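You operate a simulated robot arm through the tools that you are given. There is no shell and no other tool. Be economical: measure what you need, move in short steps, check, and stop when the job is done.

You are at the controls of a simulated robot arm. One attempt, no reset.

TASK
Lock off, push the conduit end into its entry, tighten the lock ring.
Fine: the entry is on the control box; leave the isolator locked.

The check looks at the end state, three seconds after you hand in, the way a careful person would. Anything else that was tipped, shoved, dropped, spilled or broken makes it a failure.

THE ROBOT
A 7-joint arm with a two-finger parallel gripper, fixed in place. Base frame: the origin is at the foot of the arm, x ahead of it, y to its left, z up. Units: m, rad, N and s.
With the tool pointing down near the work surface it reaches from about 0.46 to 0.92 m from the base axis. Its first joint turns from -2.007 to 2.007 rad. Payload 3.91 kg.
Tool frame: the origin (TCP) lies between the finger pads and is the grasp point; the fingertips stand 0.03 m ahead of it; z points along the fingers, y is the line along which they close. The gripper opens to 0.11 m. The fingers are 0.02 m wide and 0.01 m thick; the gripper's body (0.048 by 0.112 m) begins 0.055 m behind the TCP.
Orientation is that of the tool frame in the base frame, as a unit quaternion [w, x, y, z]. With the fingers straight down and closing along the base's y, the tool's x points along the base's -x, its y along +y and its z along -z.

THE INTERFACE
- The arm moves only by the tool jog_arm. Its argument "targets" is a list of rows, each a list of 3 entries, a list of its own where there are three numbers: the closure, from 0 (fully open) to 1 (shut), then the shift along the tool's x, y, z in m, then the turn, a rotation vector about the tool's x, y, z in rad. In form: [[jaw, [tx, ty, tz], [ax, ay, az]], ...]. A call has 1 to 12 rows; each row is the pose to reach, as a shift and turn from the pose commanded when the call began, along the tool's axes at that moment. Rows are played at 5 a second. More than 0.05 m and 0.15 rad between two rows, or a gripper value outside its range, and nothing of the call is played. Where a pose cannot be reached the arm comes as near as it can. A force on the tool above 90 N (or 10 N above the force at the start of the call, whichever is more), or a blocked arm, ends the call early, and 0.2 s more pass. The fingers move at their own pace (about 0.153 m/s each) and stop on an object; they squeeze with about 30 N. The grip force told is the motor's: it shows also when the fingers shut on nothing. Time passes only in rows, and 0.2 s behind the last, so rows that repeat a pose let the fingers close. It gives the time, the measured TCP pose, the force on the tool (base axes), the opening and the grip force at its end, in the units of the frame above (readings bear some noise), with the torque about the TCP (base axes, N m) and any sound that the robot's microphone picked up.
- Cameras (640 x 400 px; columns grow to the right, rows downward): "scene" is fixed at [0.2214, -0.5037, 1.4875]; the picture's right is [0.88, -0.47, 0.00], its down [-0.19, -0.36, -0.91] and it looks along [0.43, 0.80, -0.41] (base axes); focal length 358 px, centre (320, 200). "wrist" rides on the gripper at [0.072, 0.017, -0.103] in the tool frame; the picture's right is [-0.23, 0.97, 0.00], its down [-0.76, -0.18, -0.62] and it looks along [-0.61, -0.14, 0.78] (tool axes); focal length 222 px, centre (320, 200). There is no depth. A picture from a camera that has moved, and an enlarged one, comes with that camera's place and axes in the base frame and with its lens.
- grab_frame(camera): a new picture of that camera. No time passes.
- slide_trunk(by): slides the trunk up (or, below 0, down) by that many m; the arm rides with it, the base frame stays. It gives what a move gives, with no picture.
- close_up(camera, box): a new picture of the part [left, top, right, bottom] of that camera's present view, enlarged. No time passes.
- sign_off(): hands the job in; it is judged then, once.

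Go step by step. Nothing tells you positions but the pictures and the camera data: compare them with the known pose of the tool, close in by small moves and look again before you grip or let go. The budget is 120 turns and 76 pictures, counting those below and the enlarged ones. Unless the task says otherwise, let go and move clear before handing in, and close with one line.

The tools are called after "Emit:" by a JSON object that holds its "method" and its "body". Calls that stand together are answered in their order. jog_arm: Moves the arm, as the interface text tells. Its arguments: {"type":"object","properties":{"targets":{"type":"array","items":{"type":"array"}}},"required":["targets"]} The other tools are called the same way: slide_trunk (by) slides the trunk up or down; grab_frame (camera) takes a picture; close_up (camera, box) takes an enlarged picture of a part of a camera's view; sign_off () hands the job in.

At the start:

```text
t: 0.0
tool_pos: [0.4091, 0.2883, 1.361]
orientation: [0.0, 0.0, 1.0, 0.0]
ft_force: [0.6, -0.3, -0.2]
torque: [0.01, 0.05, 0.02]
width: 0.11
grip_force: 0.1
trunk travel left (down, up): [-0.9, 0.09]
```

scene: 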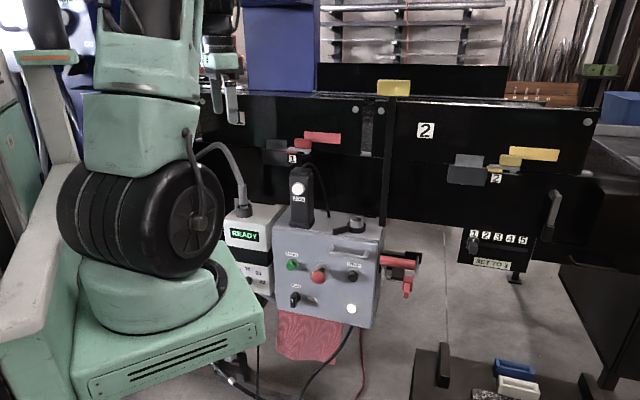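
wrist: 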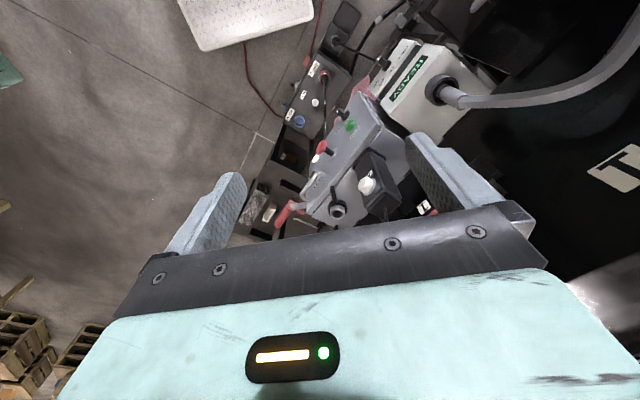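

The scene shows a grey control box with buttons, a red handle on its right side and a black device on top. I'll take enlarged views to find the conduit, the entry, the lock ring and the isolator.

Emit:
{"method": "close_up", "body": {"camera": "scene", "box": [220, 130, 440, 270]}}

Emit:
{"method": "close_up", "body": {"camera": "scene", "box": [220, 240, 440, 400]}}

Emit:
{"method": "close_up", "body": {"camera": "wrist", "box": [240, 0, 460, 240]}}

Emit:
{"method": "close_up", "body": {"camera": "scene", "box": [390, 130, 640, 400]}}

```text
2.86 times, centred on (330, 200) of scene
camera zoom: at [0.2214, -0.5037, 1.4875], right [0.88, -0.47, 0.0], down [-0.19, -0.36, -0.91], along [0.43, 0.8, -0.41], focal length 1022 px, centre (291, 200)
```

zoom: 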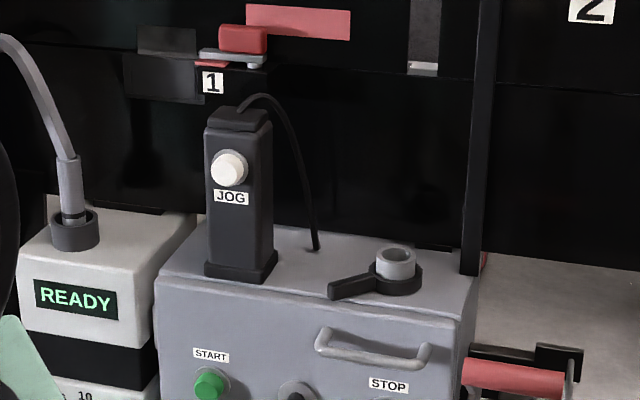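

```text
2.50 times, centred on (330, 320) of scene
camera zoom: at [0.2214, -0.5037, 1.4875], right [0.88, -0.47, 0.0], down [-0.19, -0.36, -0.91], along [0.43, 0.8, -0.41], focal length 894 px, centre (295, -100)
```

zoom: 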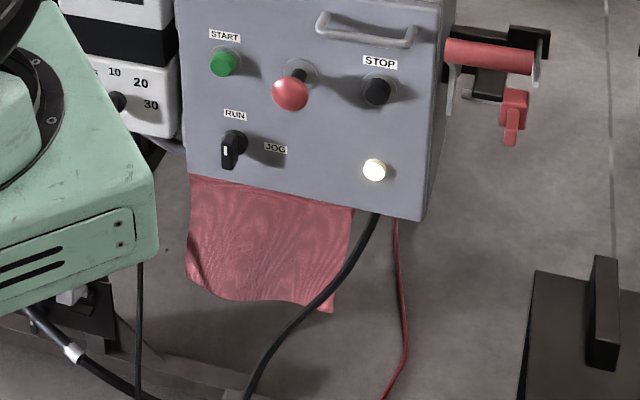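

```text
1.67 times, centred on (350, 120) of wrist
camera zoom: at [0.3357, 0.3039, 1.4639], right [0.23, 0.97, 0.0], down [0.76, -0.18, 0.62], along [0.61, -0.14, -0.78], focal length 370 px, centre (270, 333)
```

zoom: 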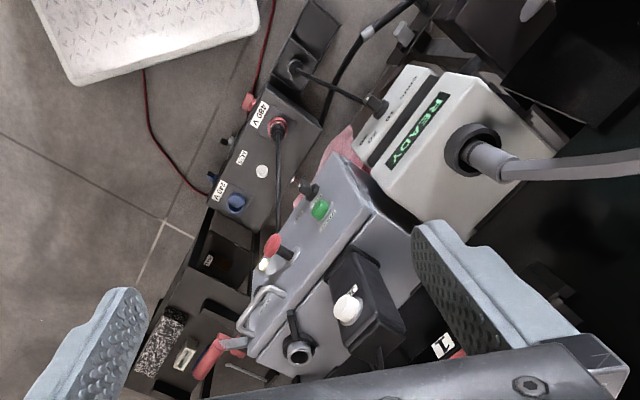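

```text
1.48 times, centred on (515, 265) of scene
camera zoom: at [0.2214, -0.5037, 1.4875], right [0.88, -0.47, 0.0], down [-0.19, -0.36, -0.91], along [0.43, 0.8, -0.41], focal length 530 px, centre (31, 104)
```

zoom: 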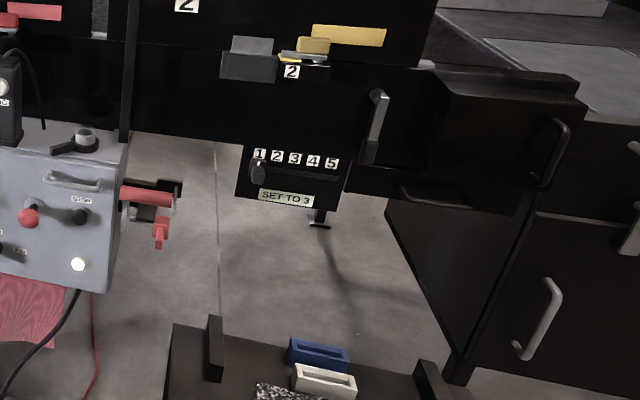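

The entry is the grey collar with the black levered lock ring on the box top, at about (0.752, 0.258, 1.0). A grey conduit rises from the READY unit near (0.50, 0.53, 0.98) and runs left out of view, so I'll turn the wrist to follow it.

Emit:
{"method": "jog_arm", "body": {"targets": [[0, [0, 0, 0], [0, 0, -0.15]], [0, [0, 0, 0], [0, 0, -0.3]], [0, [0, 0, 0], [0, 0, -0.45]], [0, [0, 0, 0], [0, 0, -0.6]], [0, [0, 0, 0], [0, 0, -0.75]], [0, [0, 0, 0], [0, 0, -0.9]], [0, [0, 0, 0], [0, 0, -1.05]]]}}

Emit:
{"method": "grab_frame", "body": {"camera": "wrist"}}

Emit:
{"method": "grab_frame", "body": {"camera": "scene"}}

```text
t: 1.6
tool_pos: [0.4084, 0.288, 1.3605]
orientation: [0.0, -0.502, 0.865, 0.0]
ft_force: [-0.4, -0.5, 0.2]
torque: [-0.05, -0.04, 0.0]
width: 0.1101
grip_force: 0.0
trunk travel left (down, up): [-0.9, 0.09]
```

```text
69 pictures are left
camera wrist: at [0.3578, 0.2318, 1.4634], right [-0.73, 0.68, 0.0], down [0.53, 0.57, 0.62], along [0.42, 0.46, -0.78], focal length 222 px, centre (320, 200)
```

wrist: 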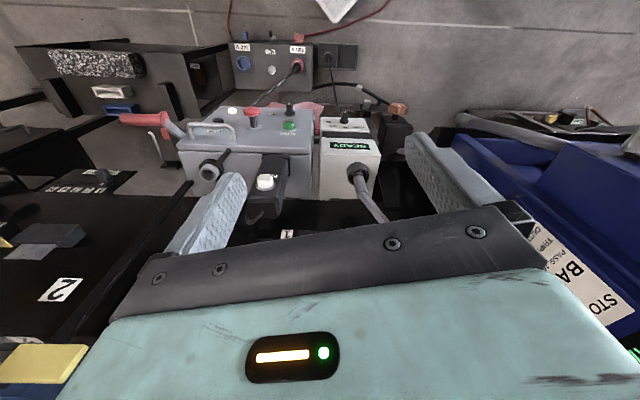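

```text
68 pictures are left
```

scene: 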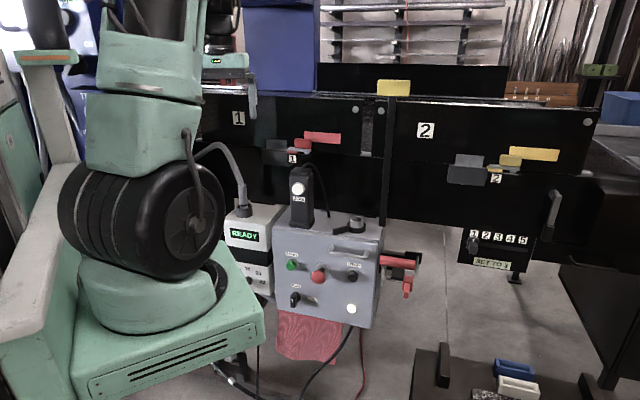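

The conduit rises from the READY unit and bends back toward −x, hidden by the gripper. I'll back off toward −y and yaw further to see where it ends.

Emit:
{"method": "jog_arm", "body": {"targets": [[0, [0.025, -0.024, 0], [0, 0, -0.15]], [0, [0.05, -0.048, 0], [0, 0, -0.3]], [0, [0.075, -0.072, 0], [0, 0, -0.45]], [0, [0.1, -0.096, 0], [0, 0, -0.6]], [0, [0.125, -0.12, 0], [0, 0, -0.75]], [0, [0.15, -0.142, 0], [0, 0, -0.9]]]}}

Emit:
{"method": "grab_frame", "body": {"camera": "wrist"}}

Emit:
{"method": "grab_frame", "body": {"camera": "scene"}}

```text
t: 3.0
tool_pos: [0.4593, 0.0846, 1.3601]
orientation: [0.0, 0.828, -0.56, 0.0]
ft_force: [0.0, 0.3, -0.5]
torque: [-0.03, 0.0, -0.01]
width: 0.11
grip_force: 0.0
trunk travel left (down, up): [-0.9, 0.09]
```

```text
67 pictures are left
camera wrist: at [0.4691, 0.0107, 1.4626], right [-0.99, -0.15, 0.0], down [-0.12, 0.77, 0.62], along [-0.09, 0.62, -0.78], focal length 222 px, centre (320, 200)
```

wrist: 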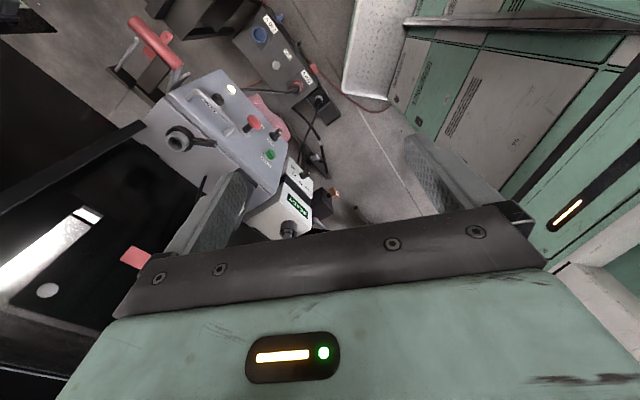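

```text
66 pictures are left
```

scene: 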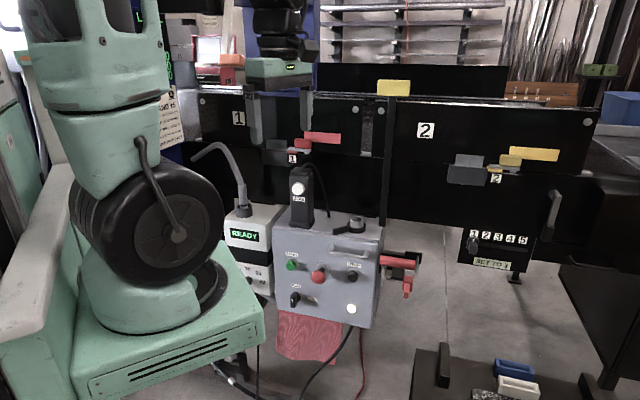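

The arm has cleared the view: the conduit stands in a socket on the READY unit and bends over to a free end. I'll zoom in on it, the isolator and the entry.

Emit:
{"method": "close_up", "body": {"camera": "scene", "box": [180, 130, 290, 300]}}

Emit:
{"method": "close_up", "body": {"camera": "wrist", "box": [110, 0, 350, 250]}}

Emit:
{"method": "close_up", "body": {"camera": "scene", "box": [325, 200, 425, 310]}}

```text
2.35 times, centred on (235, 215) of scene
camera zoom: at [0.2214, -0.5037, 1.4875], right [0.88, -0.47, 0.0], down [-0.19, -0.36, -0.91], along [0.43, 0.8, -0.41], focal length 842 px, centre (520, 165)
```

zoom: 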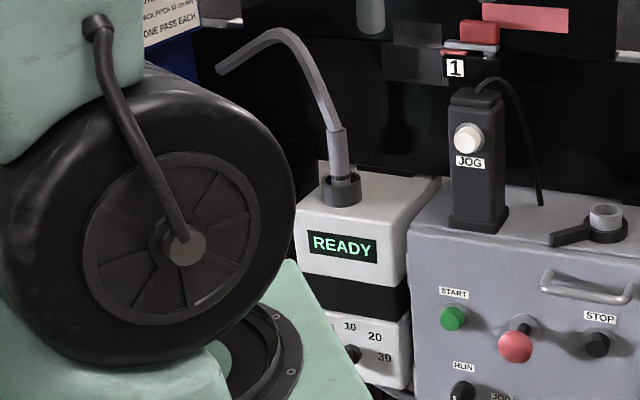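

```text
1.60 times, centred on (230, 125) of wrist
camera zoom: at [0.4691, 0.0107, 1.4626], right [-0.99, -0.15, 0.0], down [-0.12, 0.77, 0.62], along [-0.09, 0.62, -0.78], focal length 355 px, centre (464, 320)
```

zoom: 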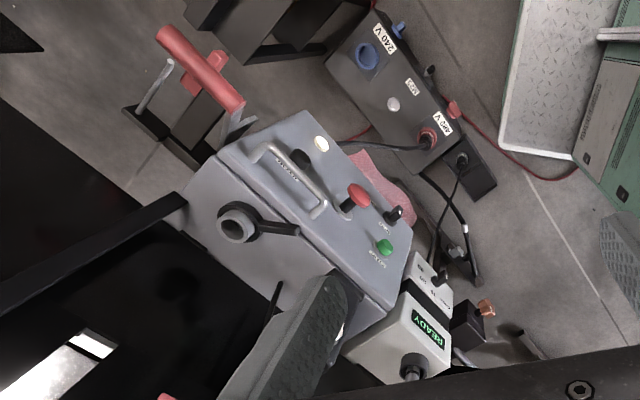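

```text
3.64 times, centred on (375, 255) of scene
camera zoom: at [0.2214, -0.5037, 1.4875], right [0.88, -0.47, 0.0], down [-0.19, -0.36, -0.91], along [0.43, 0.8, -0.41], focal length 1301 px, centre (120, 0)
```

zoom: 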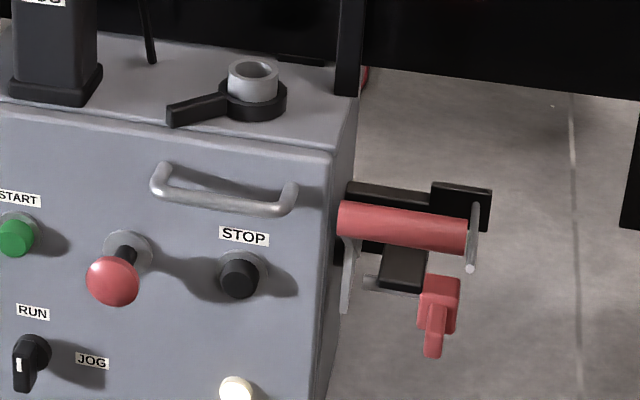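

The isolator's red handle runs from about (0.737, 0.12, 0.955) to (0.808, 0.062, 0.955), with a small red piece below it. I'll bring the wrist camera down near it to read its state.

Emit:
{"method": "jog_arm", "body": {"targets": [[0, [0.023, -0.023, 0.033], [0, 0, 0.08]], [0, [0.046, -0.046, 0.065], [0, 0, 0.16]], [0, [0.068, -0.069, 0.098], [0, 0, 0.24]], [0, [0.091, -0.092, 0.13], [0, 0, 0.32]], [0, [0.114, -0.116, 0.163], [0, 0, 0.4]], [0, [0.137, -0.139, 0.195], [0, 0, 0.48]], [0, [0.159, -0.162, 0.228], [0, 0, 0.56]], [0, [0.182, -0.185, 0.26], [0, 0, 0.63]]]}}

Emit:
{"method": "grab_frame", "body": {"camera": "wrist"}}

```text
t: 4.8
tool_pos: [0.6982, -0.0163, 1.1015]
orientation: [0.0, -0.613, 0.79, 0.001]
ft_force: [0.1, 0.0, 0.4]
torque: [0.01, -0.02, -0.01]
width: 0.11
grip_force: 0.0
trunk travel left (down, up): [-0.9, 0.09]
```

```text
62 pictures are left
camera wrist: at [0.6636, -0.0832, 1.2052], right [-0.89, 0.46, 0.0], down [0.36, 0.69, 0.62], along [0.29, 0.55, -0.78], focal length 222 px, centre (320, 200)
```

wrist: 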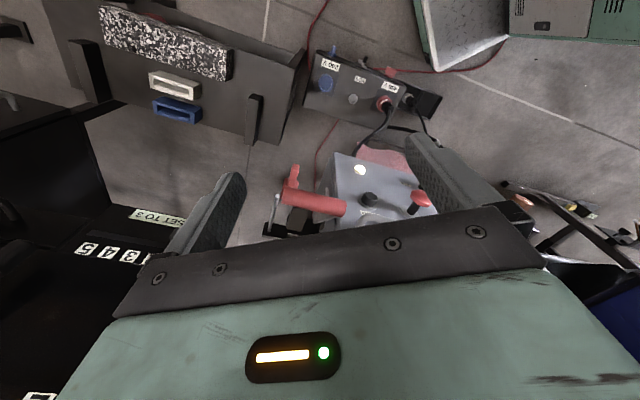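

The isolator is between the fingers, seen upside down. I'll zoom in on it.

Emit:
{"method": "close_up", "body": {"camera": "wrist", "box": [240, 140, 440, 245]}}

Emit:
{"method": "close_up", "body": {"camera": "scene", "box": [370, 235, 430, 305]}}

```text
3.20 times, centred on (340, 192) of wrist
camera zoom: at [0.6636, -0.0832, 1.2052], right [-0.89, 0.46, 0.0], down [0.36, 0.69, 0.62], along [0.29, 0.55, -0.78], focal length 711 px, centre (256, 224)
```

zoom: 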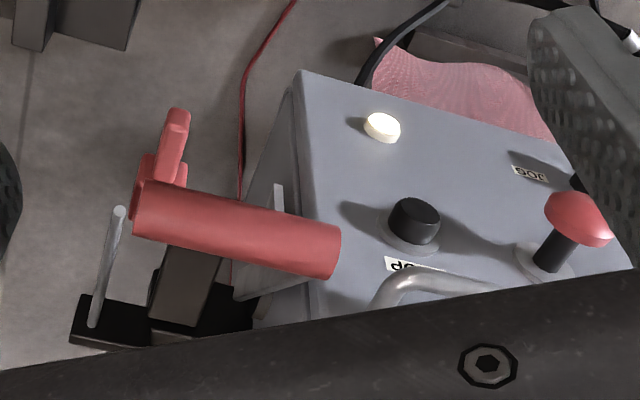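

```text
5.71 times, centred on (400, 270) of scene
camera zoom: at [0.2214, -0.5037, 1.4875], right [0.88, -0.47, 0.0], down [-0.19, -0.36, -0.91], along [0.43, 0.8, -0.41], focal length 2044 px, centre (-137, -200)
```

zoom: 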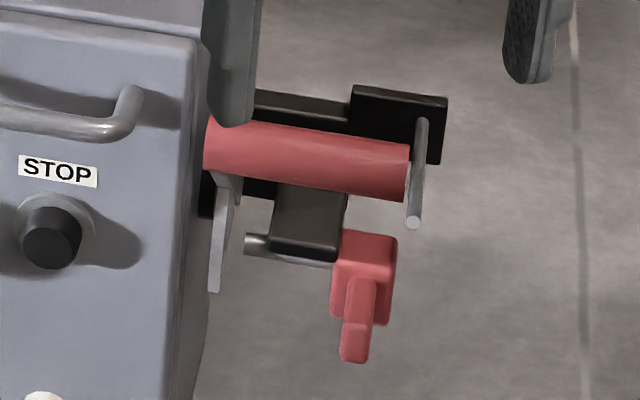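

I can see a pale lever blade carrying the red handle, a forward peg on a black plate, and a black block with a sliding pin that has a red tab. I'll swing round to the right side to see how they relate.

Emit:
{"method": "jog_arm", "body": {"targets": [[0, [-0.007, -0.018, 0.006], [0, 0, -0.138]], [0, [-0.013, -0.035, 0.012], [0, 0, -0.276]], [0, [-0.02, -0.053, 0.018], [0, 0, -0.414]], [0, [-0.026, -0.07, 0.024], [0, 0, -0.552]], [0, [-0.033, -0.088, 0.03], [0, 0, -0.69]], [0, [-0.04, -0.106, 0.036], [0, 0, -0.828]], [0, [-0.046, -0.123, 0.042], [0, 0, -0.966]], [0, [-0.053, -0.141, 0.048], [0, 0, -1.104]], [0, [-0.06, -0.158, 0.054], [0, 0, -1.242]], [0, [-0.066, -0.176, 0.06], [0, 0, -1.38]]]}}

Emit:
{"method": "grab_frame", "body": {"camera": "wrist"}}

```text
t: 7.0
tool_pos: [0.8839, 0.0074, 1.0429]
orientation: [-0.001, 0.976, -0.219, 0.0]
ft_force: [-0.7, -0.7, 0.2]
torque: [0.06, -0.02, -0.02]
width: 0.11
grip_force: 0.1
trunk travel left (down, up): [-0.9, 0.09]
```

```text
59 pictures are left
camera wrist: at [0.9412, -0.0395, 1.1455], right [-0.62, -0.78, 0.0], down [-0.61, 0.48, 0.62], along [-0.49, 0.39, -0.78], focal length 222 px, centre (320, 200)
```

wrist: 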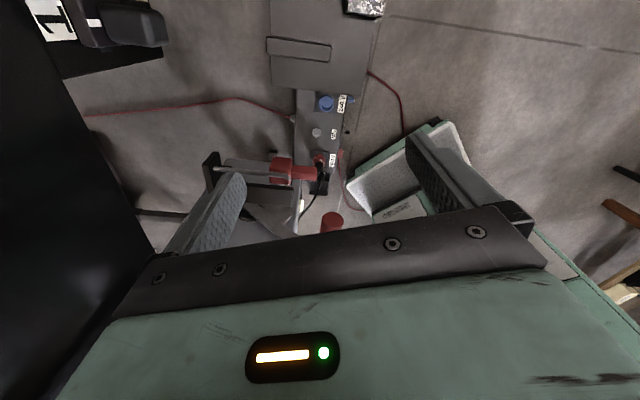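

Emit:
{"method": "close_up", "body": {"camera": "wrist", "box": [190, 130, 360, 240]}}

```text
3.64 times, centred on (275, 185) of wrist
camera zoom: at [0.9412, -0.0395, 1.1455], right [-0.62, -0.78, 0.0], down [-0.61, 0.48, 0.62], along [-0.49, 0.39, -0.78], focal length 808 px, centre (484, 254)
```

zoom: 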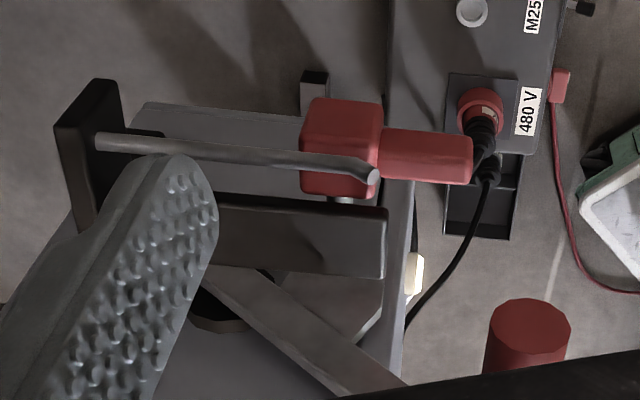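

The lever pivots at the back of the box side. The red handle is raised about 37° in front, and the bolt is pulled out about 2–3 cm short of a pale plate. I'll tilt the wrist camera flatter to confirm the hole and the pivot.

Emit:
{"method": "jog_arm", "body": {"targets": [[0, [0, -0.01, 0.005], [0, -0.13, 0]], [0, [0, -0.02, 0.01], [0, -0.26, 0]], [0, [0, -0.03, 0.02], [0, -0.39, 0]], [0, [0, -0.04, 0.03], [0, -0.52, 0]]]}}

Emit:
{"method": "grab_frame", "body": {"camera": "wrist"}}

```text
t: 8.0
tool_pos: [0.8309, 0.0255, 1.0295]
orientation: [-0.056, 0.943, -0.21, -0.251]
ft_force: [0.0, -0.2, -0.5]
torque: [-0.03, 0.0, 0.05]
width: 0.11
grip_force: 0.0
out of reach, approached as far as the arm can: row 2, 3, 4
trunk travel left (down, up): [-0.9, 0.09]
```

```text
57 pictures are left
camera wrist: at [0.9266, -0.0404, 1.0837], right [-0.59, -0.8, 0.11], down [-0.24, 0.31, 0.92], along [-0.77, 0.52, -0.37], focal length 222 px, centre (320, 200)
```

wrist: 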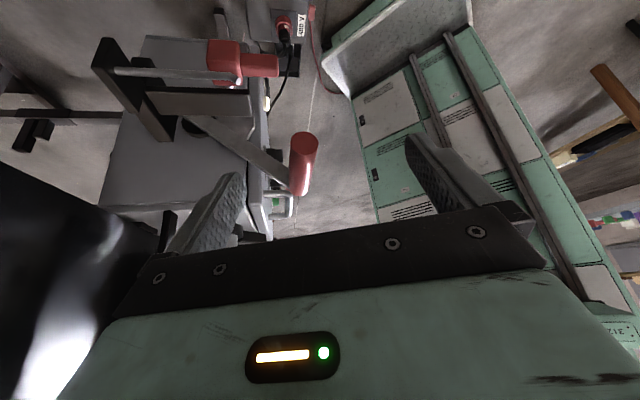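

Emit:
{"method": "close_up", "body": {"camera": "wrist", "box": [80, 20, 330, 230]}}

```text
1.90 times, centred on (205, 125) of wrist
camera zoom: at [0.9266, -0.0404, 1.0837], right [-0.59, -0.8, 0.11], down [-0.24, 0.31, 0.92], along [-0.77, 0.52, -0.37], focal length 423 px, centre (539, 343)
```

zoom: 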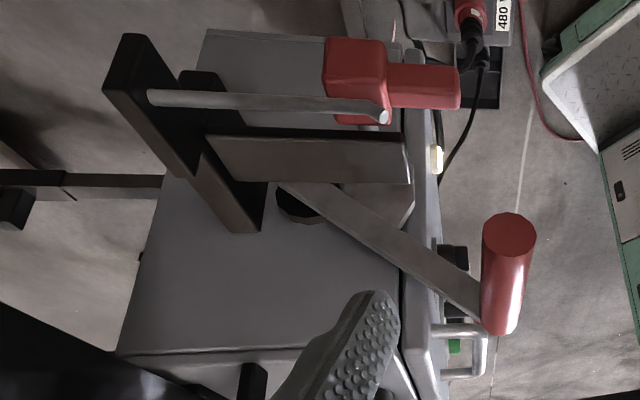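

The layout is clear now: the lever's handle is up (on), and the bolt with its red tab slides along the box's side axis below a retaining peg. First I'll bring the tool back to vertical and see where it lands.

Emit:
{"method": "jog_arm", "body": {"targets": [[0, [0, 0, -0.01], [0, 0.13, 0]], [0, [0, 0, -0.02], [0, 0.26, 0]], [0, [0, 0, -0.03], [0, 0.39, 0]], [0, [0, 0, -0.03], [0, 0.52, 0]]]}}

```text
t: 9.0
tool_pos: [0.8447, 0.0173, 1.0584]
orientation: [0.0, 0.976, -0.219, 0.002]
ft_force: [0.1, -0.3, 0.6]
torque: [0.01, -0.01, 0.0]
width: 0.1099
grip_force: 0.0
trunk travel left (down, up): [-0.9, 0.09]
```

Emit:
{"method": "jog_arm", "body": {"targets": [[0.2, [-0.033, -0.011, 0.01], [0, 0, 0.08]], [0.2, [-0.066, -0.022, 0.02], [0, 0, 0.16]], [0.2, [-0.098, -0.032, 0.028], [0, 0, 0.23]]]}}

Emit:
{"method": "grab_frame", "body": {"camera": "wrist"}}

Emit:
{"method": "close_up", "body": {"camera": "scene", "box": [330, 190, 450, 310]}}

```text
t: 9.8
tool_pos: [0.7682, 0.0837, 1.0298]
orientation: [0.0, 0.944, -0.33, 0.0]
ft_force: [-0.2, -0.9, -0.1]
torque: [0.02, 0.03, 0.02]
width: 0.088
grip_force: 0.1
trunk travel left (down, up): [-0.9, 0.09]
```

```text
55 pictures are left
camera wrist: at [0.8135, 0.0249, 1.1327], right [-0.79, -0.62, 0.0], down [-0.48, 0.61, 0.62], along [-0.39, 0.49, -0.78], focal length 222 px, centre (320, 200)
```

wrist: 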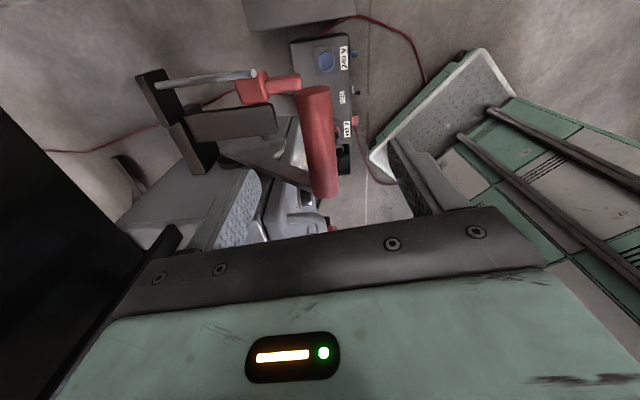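

```text
3.33 times, centred on (390, 250) of scene
camera zoom: at [0.2214, -0.5037, 1.4875], right [0.88, -0.47, 0.0], down [-0.19, -0.36, -0.91], along [0.43, 0.8, -0.41], focal length 1192 px, centre (87, 33)
```

zoom: 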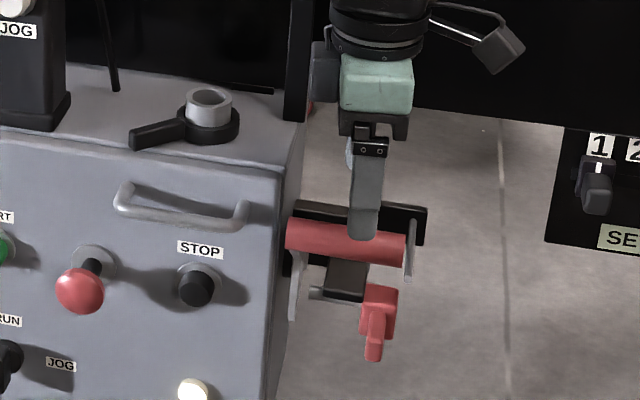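

The fingers straddle the handle, centred to within about 2 mm. I'll descend and grip it.

Emit:
{"method": "jog_arm", "body": {"targets": [[0.2, [0, 0, 0.03], [0, 0, 0]], [0.2, [0, 0, 0.065], [0, 0, 0]], [0.75, [0, 0, 0.065], [0, 0, 0]], [0.75, [0, 0, 0.065], [0, 0, 0]], [1, [0, 0, 0.065], [0, 0, 0]]]}}

Emit:
{"method": "close_up", "body": {"camera": "wrist", "box": [120, 30, 460, 250]}}

```text
t: 11.0
tool_pos: [0.7682, 0.0856, 0.9639]
orientation: [0.0, 0.944, -0.33, 0.0]
ft_force: [-1.9, -0.2, -2.6]
torque: [-0.45, -0.39, -0.91]
width: 0.0279
grip_force: 45.0
trunk travel left (down, up): [-0.9, 0.09]
```

```text
1.82 times, centred on (290, 140) of wrist
camera zoom: at [0.8136, 0.0263, 1.0672], right [-0.78, -0.62, 0.0], down [-0.48, 0.61, 0.62], along [-0.39, 0.49, -0.78], focal length 404 px, centre (374, 309)
```

zoom: 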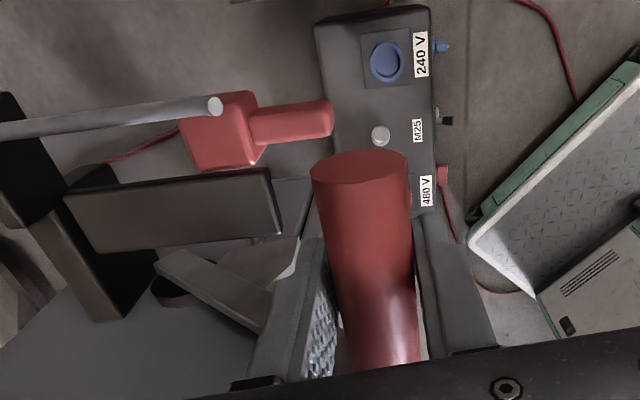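

The handle is held (28 mm diameter). I'll swing it down along its arc in small steps and watch the forces.

Emit:
{"method": "jog_arm", "body": {"targets": [[1, [0, 0.007, 0.011], [0, 0, 0]], [1, [0, 0.0133, 0.023], [0, 0, 0]], [1, [0, 0.019, 0.036], [0, 0, 0]], [1, [0, 0.023, 0.05], [0, 0, 0]]]}}

Emit:
{"method": "close_up", "body": {"camera": "wrist", "box": [120, 30, 460, 250]}}

```text
t: 12.0
tool_pos: [0.7497, 0.0654, 0.915]
orientation: [0.004, 0.944, -0.33, -0.003]
ft_force: [-40.1, -14.6, 13.3]
torque: [0.27, 0.25, -1.13]
width: 0.0281
grip_force: 45.0
trunk travel left (down, up): [-0.9, 0.09]
```

```text
1.82 times, centred on (290, 140) of wrist
camera zoom: at [0.7958, 0.0078, 1.018], right [-0.78, -0.62, 0.01], down [-0.48, 0.62, 0.62], along [-0.39, 0.48, -0.78], focal length 404 px, centre (374, 309)
```

zoom: 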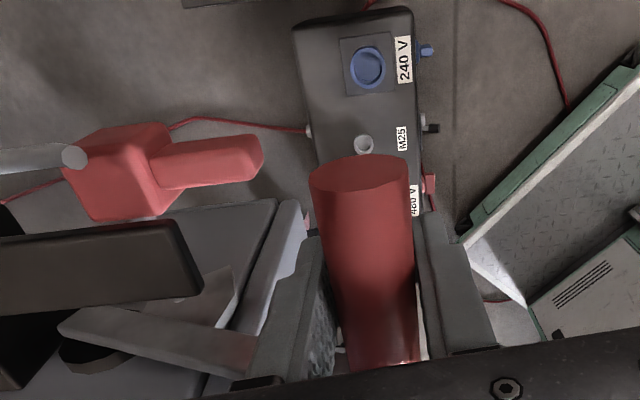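

The lever turns, with the handle pushing a little forward, so the true arc is wider than I took it. I'll continue with a corrected arc.

Emit:
{"method": "jog_arm", "body": {"targets": [[1, [0, 0.008, 0.012], [0, 0, 0]], [1, [0, 0.013, 0.024], [0, 0, 0]], [1, [0, 0.017, 0.036], [0, 0, 0]], [1, [0, 0.019, 0.048], [0, 0, 0]]]}}

Emit:
{"method": "close_up", "body": {"camera": "wrist", "box": [120, 30, 460, 250]}}

Emit:
{"method": "close_up", "body": {"camera": "scene", "box": [330, 190, 450, 330]}}

```text
t: 13.0
tool_pos: [0.7432, 0.0573, 0.8684]
orientation: [-0.004, 0.945, -0.328, 0.001]
ft_force: [-13.5, 23.6, -2.1]
torque: [0.46, 0.31, -0.92]
width: 0.028
grip_force: 45.2
trunk travel left (down, up): [-0.9, 0.09]
```

```text
1.82 times, centred on (290, 140) of wrist
camera zoom: at [0.7884, -0.0024, 0.971], right [-0.78, -0.62, -0.01], down [-0.49, 0.61, 0.62], along [-0.39, 0.49, -0.78], focal length 404 px, centre (374, 309)
```

zoom: 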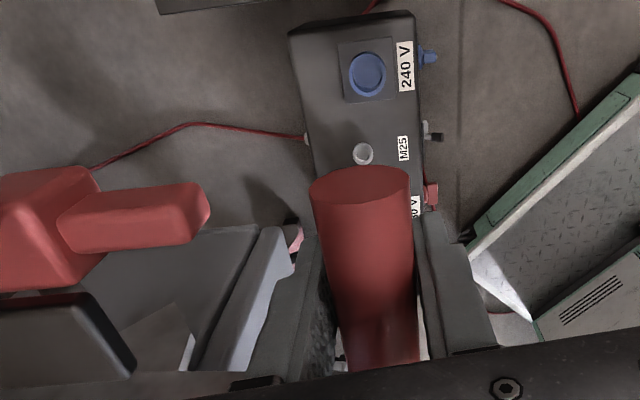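

```text
2.86 times, centred on (390, 260) of scene
camera zoom: at [0.2214, -0.5037, 1.4875], right [0.88, -0.47, 0.0], down [-0.19, -0.36, -0.91], along [0.43, 0.8, -0.41], focal length 1022 px, centre (120, 29)
```

zoom: 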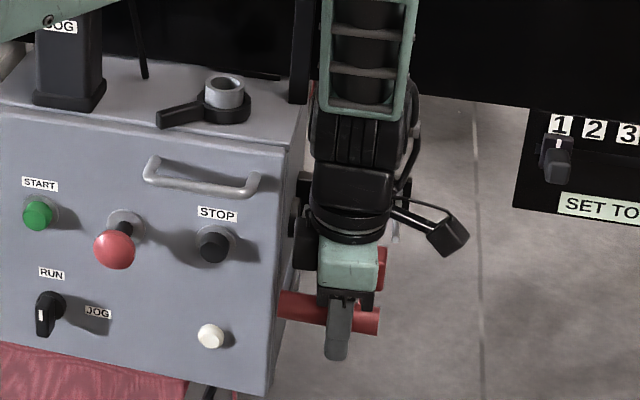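

The lamp on the box has gone out, so the isolator is switching off. I'll carry on in small steps to find the end stop.

Emit:
{"method": "jog_arm", "body": {"targets": [[1, [0, 0, 0.01], [0, 0, 0]], [1, [0, 0, 0.02], [0, 0, 0]], [1, [0, 0, 0.03], [0, 0, 0]], [1, [0, -0.001, 0.04], [0, 0, 0]]]}}

Emit:
{"method": "close_up", "body": {"camera": "wrist", "box": [60, 30, 460, 290]}}

```text
t: 14.0
tool_pos: [0.746, 0.0548, 0.8281]
orientation: [-0.001, 0.945, -0.328, 0.002]
ft_force: [-2.5, 20.6, 2.7]
torque: [0.55, 0.42, -0.82]
width: 0.028
grip_force: 44.6
trunk travel left (down, up): [-0.9, 0.09]
```

```text
1.54 times, centred on (260, 160) of wrist
camera zoom: at [0.7911, -0.0041, 0.9318], right [-0.78, -0.62, 0.0], down [-0.49, 0.61, 0.62], along [-0.38, 0.49, -0.78], focal length 342 px, centre (412, 262)
```

zoom: 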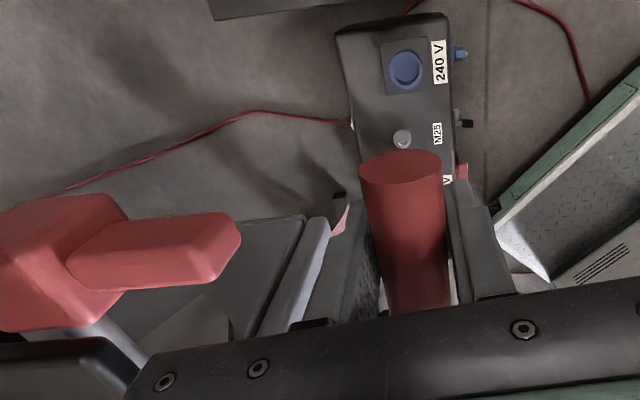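

The lever is still moving freely past horizontal. I'll continue along the arc, watching for contact with the bolt tab.

Emit:
{"method": "jog_arm", "body": {"targets": [[1, [0, -0.004, 0.011], [0, 0, 0]], [1, [0, -0.008, 0.022], [0, 0, 0]], [1, [0, -0.012, 0.034], [0, 0, 0]]]}}

Emit:
{"method": "close_up", "body": {"camera": "wrist", "box": [60, 30, 460, 290]}}

Emit:
{"method": "close_up", "body": {"camera": "scene", "box": [330, 200, 450, 340]}}

```text
t: 14.9
tool_pos: [0.7499, 0.0588, 0.8042]
orientation: [0.004, 0.943, -0.332, 0.001]
ft_force: [-54.7, -25.9, 70.2]
torque: [3.55, -4.31, -0.3]
width: 0.0275
grip_force: 44.5
trunk travel left (down, up): [-0.9, 0.09]
stopped in row 3: the force on the tool passed its limit at 99 N (the readings are from after the stop); the commanded pose is now the measured one
```

```text
1.54 times, centred on (260, 160) of wrist
camera zoom: at [0.7956, -0.0002, 0.9072], right [-0.79, -0.62, 0.0], down [-0.48, 0.62, 0.62], along [-0.38, 0.49, -0.79], focal length 342 px, centre (412, 262)
```

zoom: 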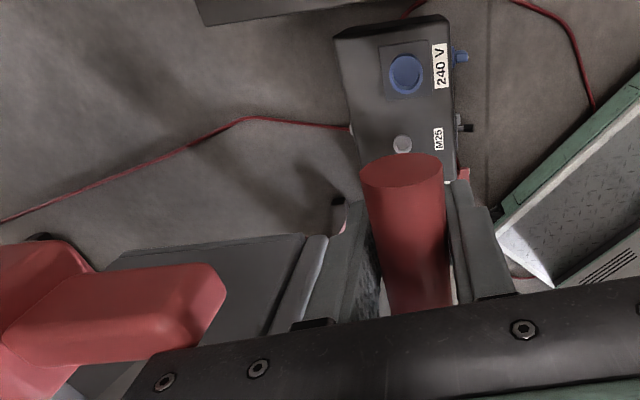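

```text
2.86 times, centred on (390, 270) of scene
camera zoom: at [0.2214, -0.5037, 1.4875], right [0.88, -0.47, 0.0], down [-0.19, -0.36, -0.91], along [0.43, 0.8, -0.41], focal length 1022 px, centre (120, 0)
```

zoom: 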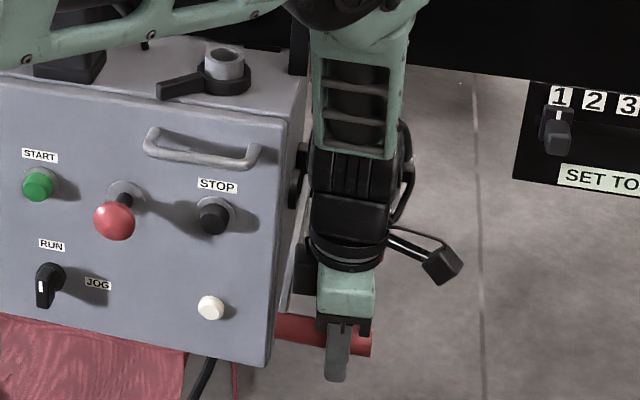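

The stop force came with torque that points to the palm touching the bolt tab, not the lever's end stop. I'll let go with a small opening, rise straight up, and look at the lever.

Emit:
{"method": "jog_arm", "body": {"targets": [[0.55, [0, 0, -0.003], [0, 0, 0]], [0.55, [0, 0, -0.003], [0, 0, 0]], [0.55, [0, 0, -0.04], [0, 0, 0]], [0.55, [0, 0, -0.08], [0, 0, 0]], [0.55, [0, 0.01, -0.12], [0, 0, 0]], [0.55, [0, 0.02, -0.16], [0, 0, 0]]]}}

Emit:
{"method": "close_up", "body": {"camera": "wrist", "box": [120, 20, 440, 240]}}

Emit:
{"method": "close_up", "body": {"camera": "scene", "box": [330, 200, 450, 340]}}

```text
t: 16.3
tool_pos: [0.739, 0.0481, 0.9567]
orientation: [0.003, 0.944, -0.331, 0.001]
ft_force: [-0.2, -0.8, 0.0]
torque: [-0.01, 0.02, -0.01]
width: 0.0494
grip_force: 0.0
trunk travel left (down, up): [-0.9, 0.09]
```

```text
1.82 times, centred on (280, 130) of wrist
camera zoom: at [0.7852, -0.0098, 1.0597], right [-0.79, -0.62, 0.0], down [-0.48, 0.62, 0.62], along [-0.39, 0.49, -0.78], focal length 404 px, centre (393, 327)
```

zoom: 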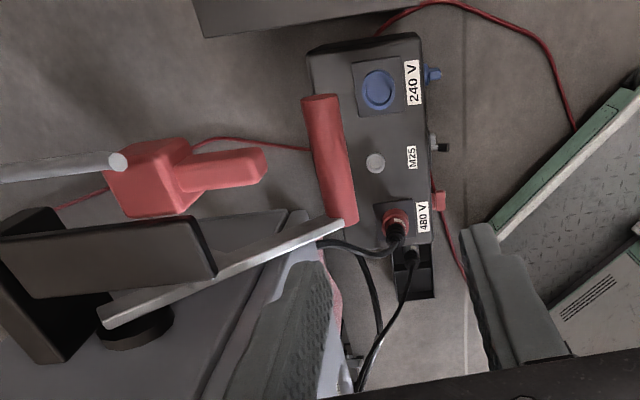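

```text
2.86 times, centred on (390, 270) of scene
camera zoom: at [0.2214, -0.5037, 1.4875], right [0.88, -0.47, 0.0], down [-0.19, -0.36, -0.91], along [0.43, 0.8, -0.41], focal length 1022 px, centre (120, 0)
```

zoom: 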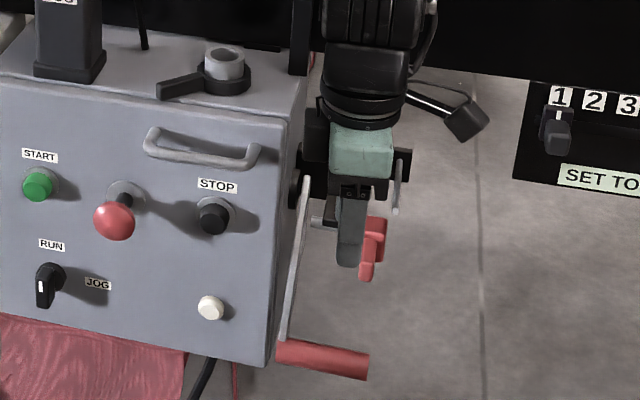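

The lever is down now. I'll zoom on the bolt area to see what the bolt would pass through.

Emit:
{"method": "close_up", "body": {"camera": "wrist", "box": [110, 90, 280, 220]}}

Emit:
{"method": "close_up", "body": {"camera": "scene", "box": [375, 245, 430, 340]}}

```text
3.08 times, centred on (195, 155) of wrist
camera zoom: at [0.7852, -0.0098, 1.0597], right [-0.79, -0.62, 0.0], down [-0.48, 0.62, 0.62], along [-0.39, 0.49, -0.78], focal length 684 px, centre (705, 338)
```

zoom: 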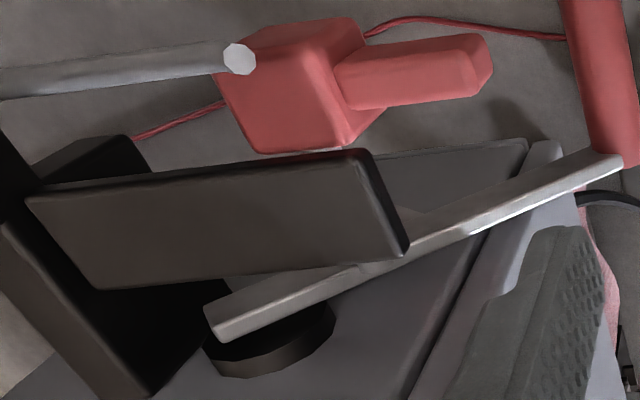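

```text
4.21 times, centred on (402, 292) of scene
camera zoom: at [0.2214, -0.5037, 1.4875], right [0.88, -0.47, 0.0], down [-0.19, -0.36, -0.91], along [0.43, 0.8, -0.41], focal length 1506 px, centre (-27, -190)
```

zoom: 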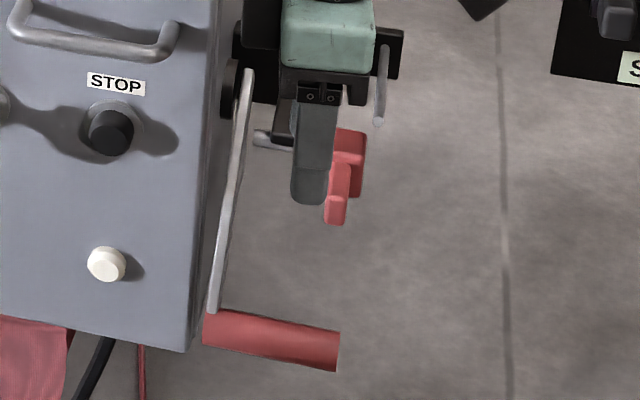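

A light tab on the lever sits near the bolt line. I'll turn the gripper 90° so the palm clears the bolt, shut it, and press the handle gently down to make sure it's on its lower stop.

Emit:
{"method": "jog_arm", "body": {"targets": [[1, [0, 0.002, 0], [0, 0, 0.15]], [1, [0, 0.002, 0], [0, 0, 0.3]], [1, [0, 0.002, 0], [0, 0, 0.45]], [1, [0, 0.002, 0], [0, 0, 0.6]], [1, [0, 0.002, 0], [0, 0, 0.75]], [1, [0, 0.002, 0], [0, 0, 0.9]], [1, [0, 0.0, 0], [0, 0, 1.05]], [1, [0, -0.003, 0], [0, 0, 1.2]], [1, [0, -0.006, 0], [0, 0, 1.35]], [1, [0, -0.01, 0], [0, 0, 1.48]], [1, [0.004, -0.015, 0.01], [0, 0, 1.57]]]}}

Emit:
{"method": "grab_frame", "body": {"camera": "wrist"}}

```text
t: 18.7
tool_pos: [0.7543, 0.0564, 0.9478]
orientation: [-0.001, -0.433, 0.901, -0.002]
ft_force: [-0.7, -0.8, 1.3]
torque: [0.0, 0.0, 0.02]
width: 0.0
grip_force: 30.0
trunk travel left (down, up): [-0.9, 0.09]
```

```text
42 pictures are left
camera wrist: at [0.6946, 0.0096, 1.0509], right [-0.62, 0.79, 0.0], down [0.61, 0.49, 0.62], along [0.49, 0.38, -0.78], focal length 222 px, centre (320, 200)
```

wrist: 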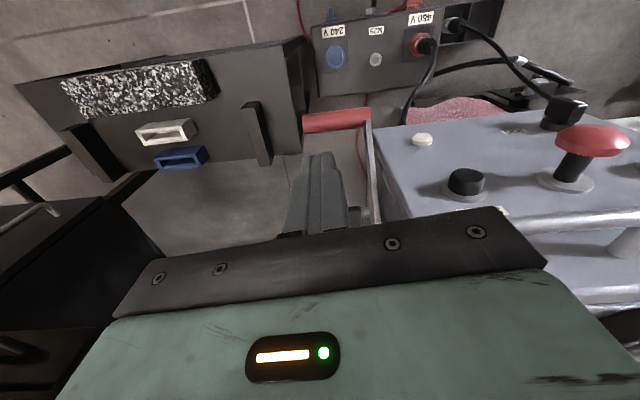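

Emit:
{"method": "jog_arm", "body": {"targets": [[1, [-0.012, 0, 0.04], [0, 0, 0]], [1, [-0.012, 0, 0.08], [0, 0, 0]], [1, [-0.012, 0, 0.11], [0, 0, 0]], [1, [-0.012, 0, 0.12], [0, 0, 0]], [1, [-0.012, 0, 0.13], [0, 0, 0]], [1, [-0.012, 0, 0.14], [0, 0, 0]], [1, [-0.012, 0, 0.15], [0, 0, 0]]]}}

```text
t: 20.3
tool_pos: [0.7618, 0.0644, 0.8006]
orientation: [0.0, -0.433, 0.901, -0.003]
ft_force: [-8.2, -4.7, 21.8]
torque: [0.89, -1.38, 0.0]
width: 0.0
grip_force: 30.2
trunk travel left (down, up): [-0.9, 0.09]
```

Emit:
{"method": "jog_arm", "body": {"targets": [[1, [0, 0, 0.006], [0, 0, 0]], [1, [0, 0, 0.012], [0, 0, 0]], [1, [0, 0, 0.018], [0, 0, 0]], [1, [0, 0, 0.024], [0, 0, 0]]]}}

Emit:
{"method": "close_up", "body": {"camera": "scene", "box": [350, 220, 450, 350]}}

```text
t: 20.8
tool_pos: [0.7672, 0.0648, 0.8]
orientation: [0.008, -0.433, 0.901, -0.003]
ft_force: [-20.2, -8.1, 48.5]
torque: [1.48, -2.72, 0.18]
width: 0.0
grip_force: 30.1
trunk travel left (down, up): [-0.9, 0.09]
stopped in row 2: the force on the tool passed its limit at 99 N (the readings are from after the stop); the commanded pose is now the measured one
```

```text
3.08 times, centred on (400, 285) of scene
camera zoom: at [0.2214, -0.5037, 1.4875], right [0.88, -0.47, 0.0], down [-0.19, -0.36, -0.91], along [0.43, 0.8, -0.41], focal length 1101 px, centre (74, -62)
```

zoom: 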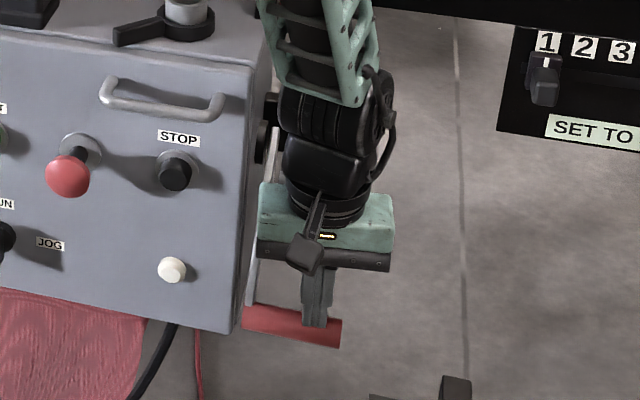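

The torque says the palm met the bolt tab again rather than the handle, at the same height as before. I'll back off up and forward and check the lever and the tab.

Emit:
{"method": "jog_arm", "body": {"targets": [[1, [0.01, 0, -0.02], [0, 0, 0]], [1, [0.03, 0, -0.06], [0, 0, 0]], [1, [0.05, 0, -0.1], [0, 0, 0]], [1, [0.07, -0.03, -0.12], [0, 0, 0]], [1, [0.08, -0.06, -0.13], [0, 0, 0]]]}}

Emit:
{"method": "close_up", "body": {"camera": "wrist", "box": [220, 90, 480, 260]}}

Emit:
{"method": "close_up", "body": {"camera": "scene", "box": [360, 240, 430, 340]}}

```text
t: 22.0
tool_pos: [0.7623, -0.0335, 0.9272]
orientation: [0.003, -0.435, 0.901, -0.003]
ft_force: [-0.1, -0.1, 0.0]
torque: [-0.01, -0.03, -0.02]
width: 0.0001
grip_force: 30.1
trunk travel left (down, up): [-0.9, 0.09]
```

```text
2.35 times, centred on (350, 175) of wrist
camera zoom: at [0.7026, -0.0814, 1.0286], right [-0.62, 0.78, -0.01], down [0.61, 0.49, 0.63], along [0.5, 0.38, -0.78], focal length 523 px, centre (249, 259)
```

zoom: 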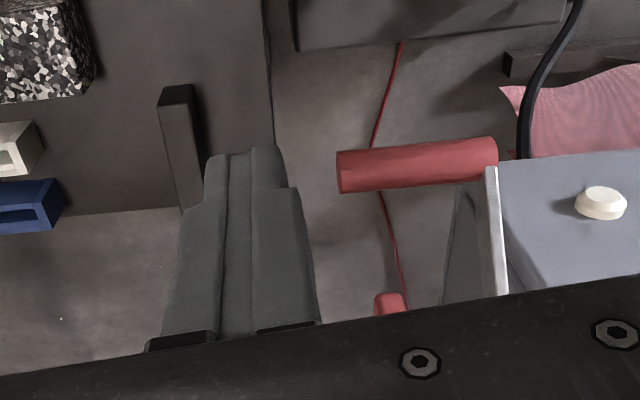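

```text
4.00 times, centred on (395, 290) of scene
camera zoom: at [0.2214, -0.5037, 1.4875], right [0.88, -0.47, 0.0], down [-0.19, -0.36, -0.91], along [0.43, 0.8, -0.41], focal length 1431 px, centre (20, -160)
```

zoom: 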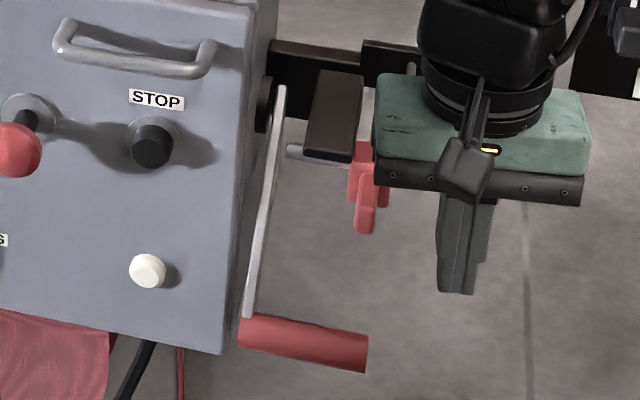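

The handle hasn't moved from before the push, so it was already on its lower stop. Next is the bolt: I'll move above the red tab at about (0.805, 0.088, 0.85) with the fingers slightly open across it.

Emit:
{"method": "jog_arm", "body": {"targets": [[0.6, [0, 0, -0.04], [0, 0, 0]], [0.6, [-0.03, 0.01, -0.06], [0, 0, 0]], [0.6, [-0.07, 0.025, -0.06], [0, 0, 0]], [0.6, [-0.1, 0.035, -0.06], [0, 0, 0]], [0.6, [-0.122, 0.042, -0.05], [0, 0, 0]], [0.6, [-0.122, 0.042, -0.025], [0, 0, 0]]]}}

Emit:
{"method": "close_up", "body": {"camera": "wrist", "box": [240, 80, 440, 250]}}

Emit:
{"method": "close_up", "body": {"camera": "scene", "box": [360, 220, 440, 320]}}

```text
t: 23.4
tool_pos: [0.8063, 0.0878, 0.9527]
orientation: [0.004, -0.434, 0.901, -0.004]
ft_force: [1.3, -1.2, -0.5]
torque: [0.0, -0.02, -0.02]
width: 0.044
grip_force: 0.1
trunk travel left (down, up): [-0.9, 0.09]
```

```text
2.35 times, centred on (340, 165) of wrist
camera zoom: at [0.7451, 0.0413, 1.0545], right [-0.62, 0.79, -0.01], down [0.61, 0.49, 0.63], along [0.5, 0.38, -0.78], focal length 523 px, centre (273, 282)
```

zoom: 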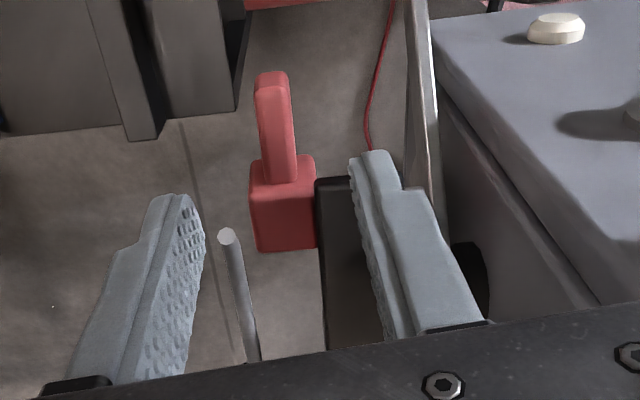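

```text
4.00 times, centred on (400, 270) of scene
camera zoom: at [0.2214, -0.5037, 1.4875], right [0.88, -0.47, 0.0], down [-0.19, -0.36, -0.91], along [0.43, 0.8, -0.41], focal length 1431 px, centre (0, -80)
```

zoom: 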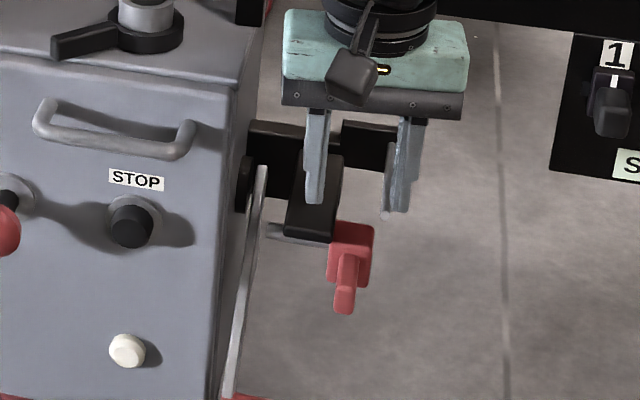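

The fingers straddle the tab neatly, and the outer finger clears the peg tip by about 1 cm. I'll descend and close on the tab.

Emit:
{"method": "jog_arm", "body": {"targets": [[0.6, [0.002, 0, 0.04], [0, 0, 0]], [0.6, [0.002, 0, 0.07], [0, 0, 0]], [0.6, [0.002, 0, 0.09], [0, 0, 0]], [0.8, [0.002, 0, 0.09], [0, 0, 0]], [1, [0.002, 0, 0.09], [0, 0, 0]], [1, [0.002, 0, 0.09], [0, 0, 0]]]}}

```text
t: 24.8
tool_pos: [0.8026, 0.086, 0.8605]
orientation: [0.003, -0.433, 0.901, -0.003]
ft_force: [3.8, -3.9, -2.3]
torque: [0.5, 0.28, -0.89]
width: 0.0158
grip_force: 45.3
trunk travel left (down, up): [-0.9, 0.09]
```

The tab is held (16 mm). I'll push the bolt inboard in small steps.

Emit:
{"method": "jog_arm", "body": {"targets": [[1, [0, 0.006, 0], [0, 0, 0]], [1, [0, 0.012, 0], [0, 0, 0]], [1, [0, 0.018, 0], [0, 0, 0]], [1, [0, 0.024, 0], [0, 0, 0]]]}}

Emit:
{"method": "close_up", "body": {"camera": "wrist", "box": [240, 80, 440, 250]}}

```text
t: 25.8
tool_pos: [0.7869, 0.1041, 0.862]
orientation: [0.005, -0.434, 0.901, -0.003]
ft_force: [6.5, 9.1, 18.1]
torque: [0.12, 1.01, -0.73]
width: 0.0157
grip_force: 45.2
trunk travel left (down, up): [-0.9, 0.09]
```

```text
2.35 times, centred on (340, 165) of wrist
camera zoom: at [0.7264, 0.0563, 0.964], right [-0.62, 0.79, -0.01], down [0.61, 0.48, 0.63], along [0.5, 0.39, -0.78], focal length 523 px, centre (273, 282)
```

zoom: 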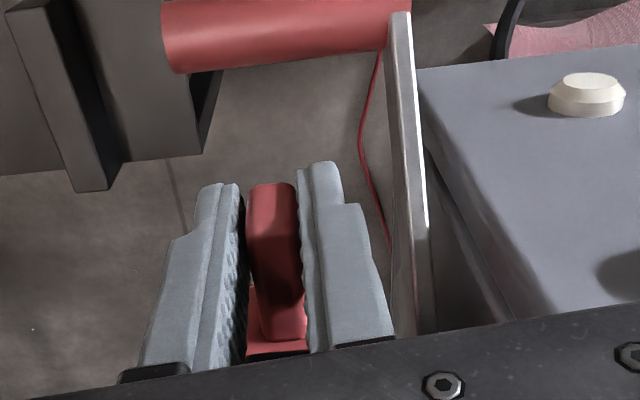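

Emit:
{"method": "jog_arm", "body": {"targets": [[1, [0, 0.005, 0], [0, 0, 0]], [1, [0, 0.01, 0], [0, 0, 0]], [1, [0, 0.015, 0], [0, 0, 0]], [1, [0, 0.02, 0], [0, 0, 0]]]}}

Emit:
{"method": "close_up", "body": {"camera": "scene", "box": [360, 220, 440, 320]}}

```text
t: 26.8
tool_pos: [0.7845, 0.1037, 0.8613]
orientation: [0.015, -0.43, 0.903, -0.01]
ft_force: [77.6, -33.8, -6.2]
torque: [0.12, -0.26, -0.75]
width: 0.0161
grip_force: 44.9
trunk travel left (down, up): [-0.9, 0.09]
```

```text
4.00 times, centred on (400, 270) of scene
camera zoom: at [0.2214, -0.5037, 1.4875], right [0.88, -0.47, 0.0], down [-0.19, -0.36, -0.91], along [0.43, 0.8, -0.41], focal length 1431 px, centre (0, -80)
```

zoom: 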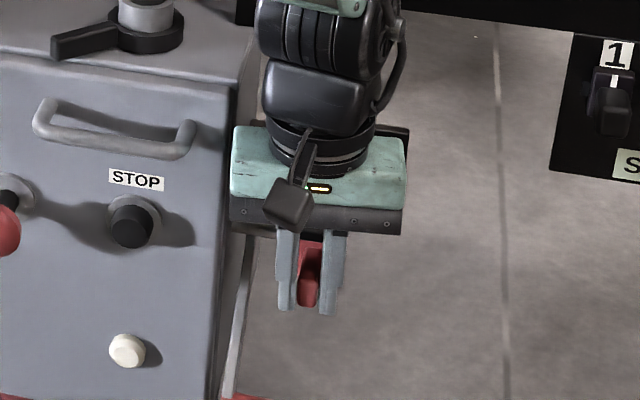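

The bolt has reached its stop after about 24 mm of travel. I'll take the load off, then gently test whether the tab also turns.

Emit:
{"method": "jog_arm", "body": {"targets": [[1, [0, -0.01, 0], [0, 0, 0]], [1, [0, -0.018, 0], [0, 0, 0]], [1, [0, -0.018, -0.004], [0, 0, 0]], [1, [0, -0.018, -0.008], [0, 0, 0]], [1, [0, -0.018, -0.008], [0, 0, 0]]]}}

Emit:
{"method": "close_up", "body": {"camera": "wrist", "box": [240, 80, 440, 250]}}

```text
t: 28.0
tool_pos: [0.7844, 0.1016, 0.864]
orientation: [0.001, -0.434, 0.901, -0.002]
ft_force: [25.1, -5.9, -28.0]
torque: [0.21, 0.08, -0.69]
width: 0.0155
grip_force: 44.7
trunk travel left (down, up): [-0.9, 0.09]
```

```text
2.35 times, centred on (340, 165) of wrist
camera zoom: at [0.7247, 0.0544, 0.9661], right [-0.62, 0.79, 0.0], down [0.61, 0.49, 0.62], along [0.49, 0.38, -0.78], focal length 523 px, centre (273, 282)
```

zoom: 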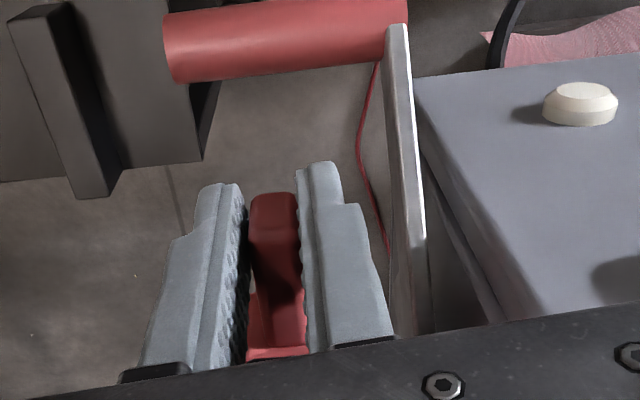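

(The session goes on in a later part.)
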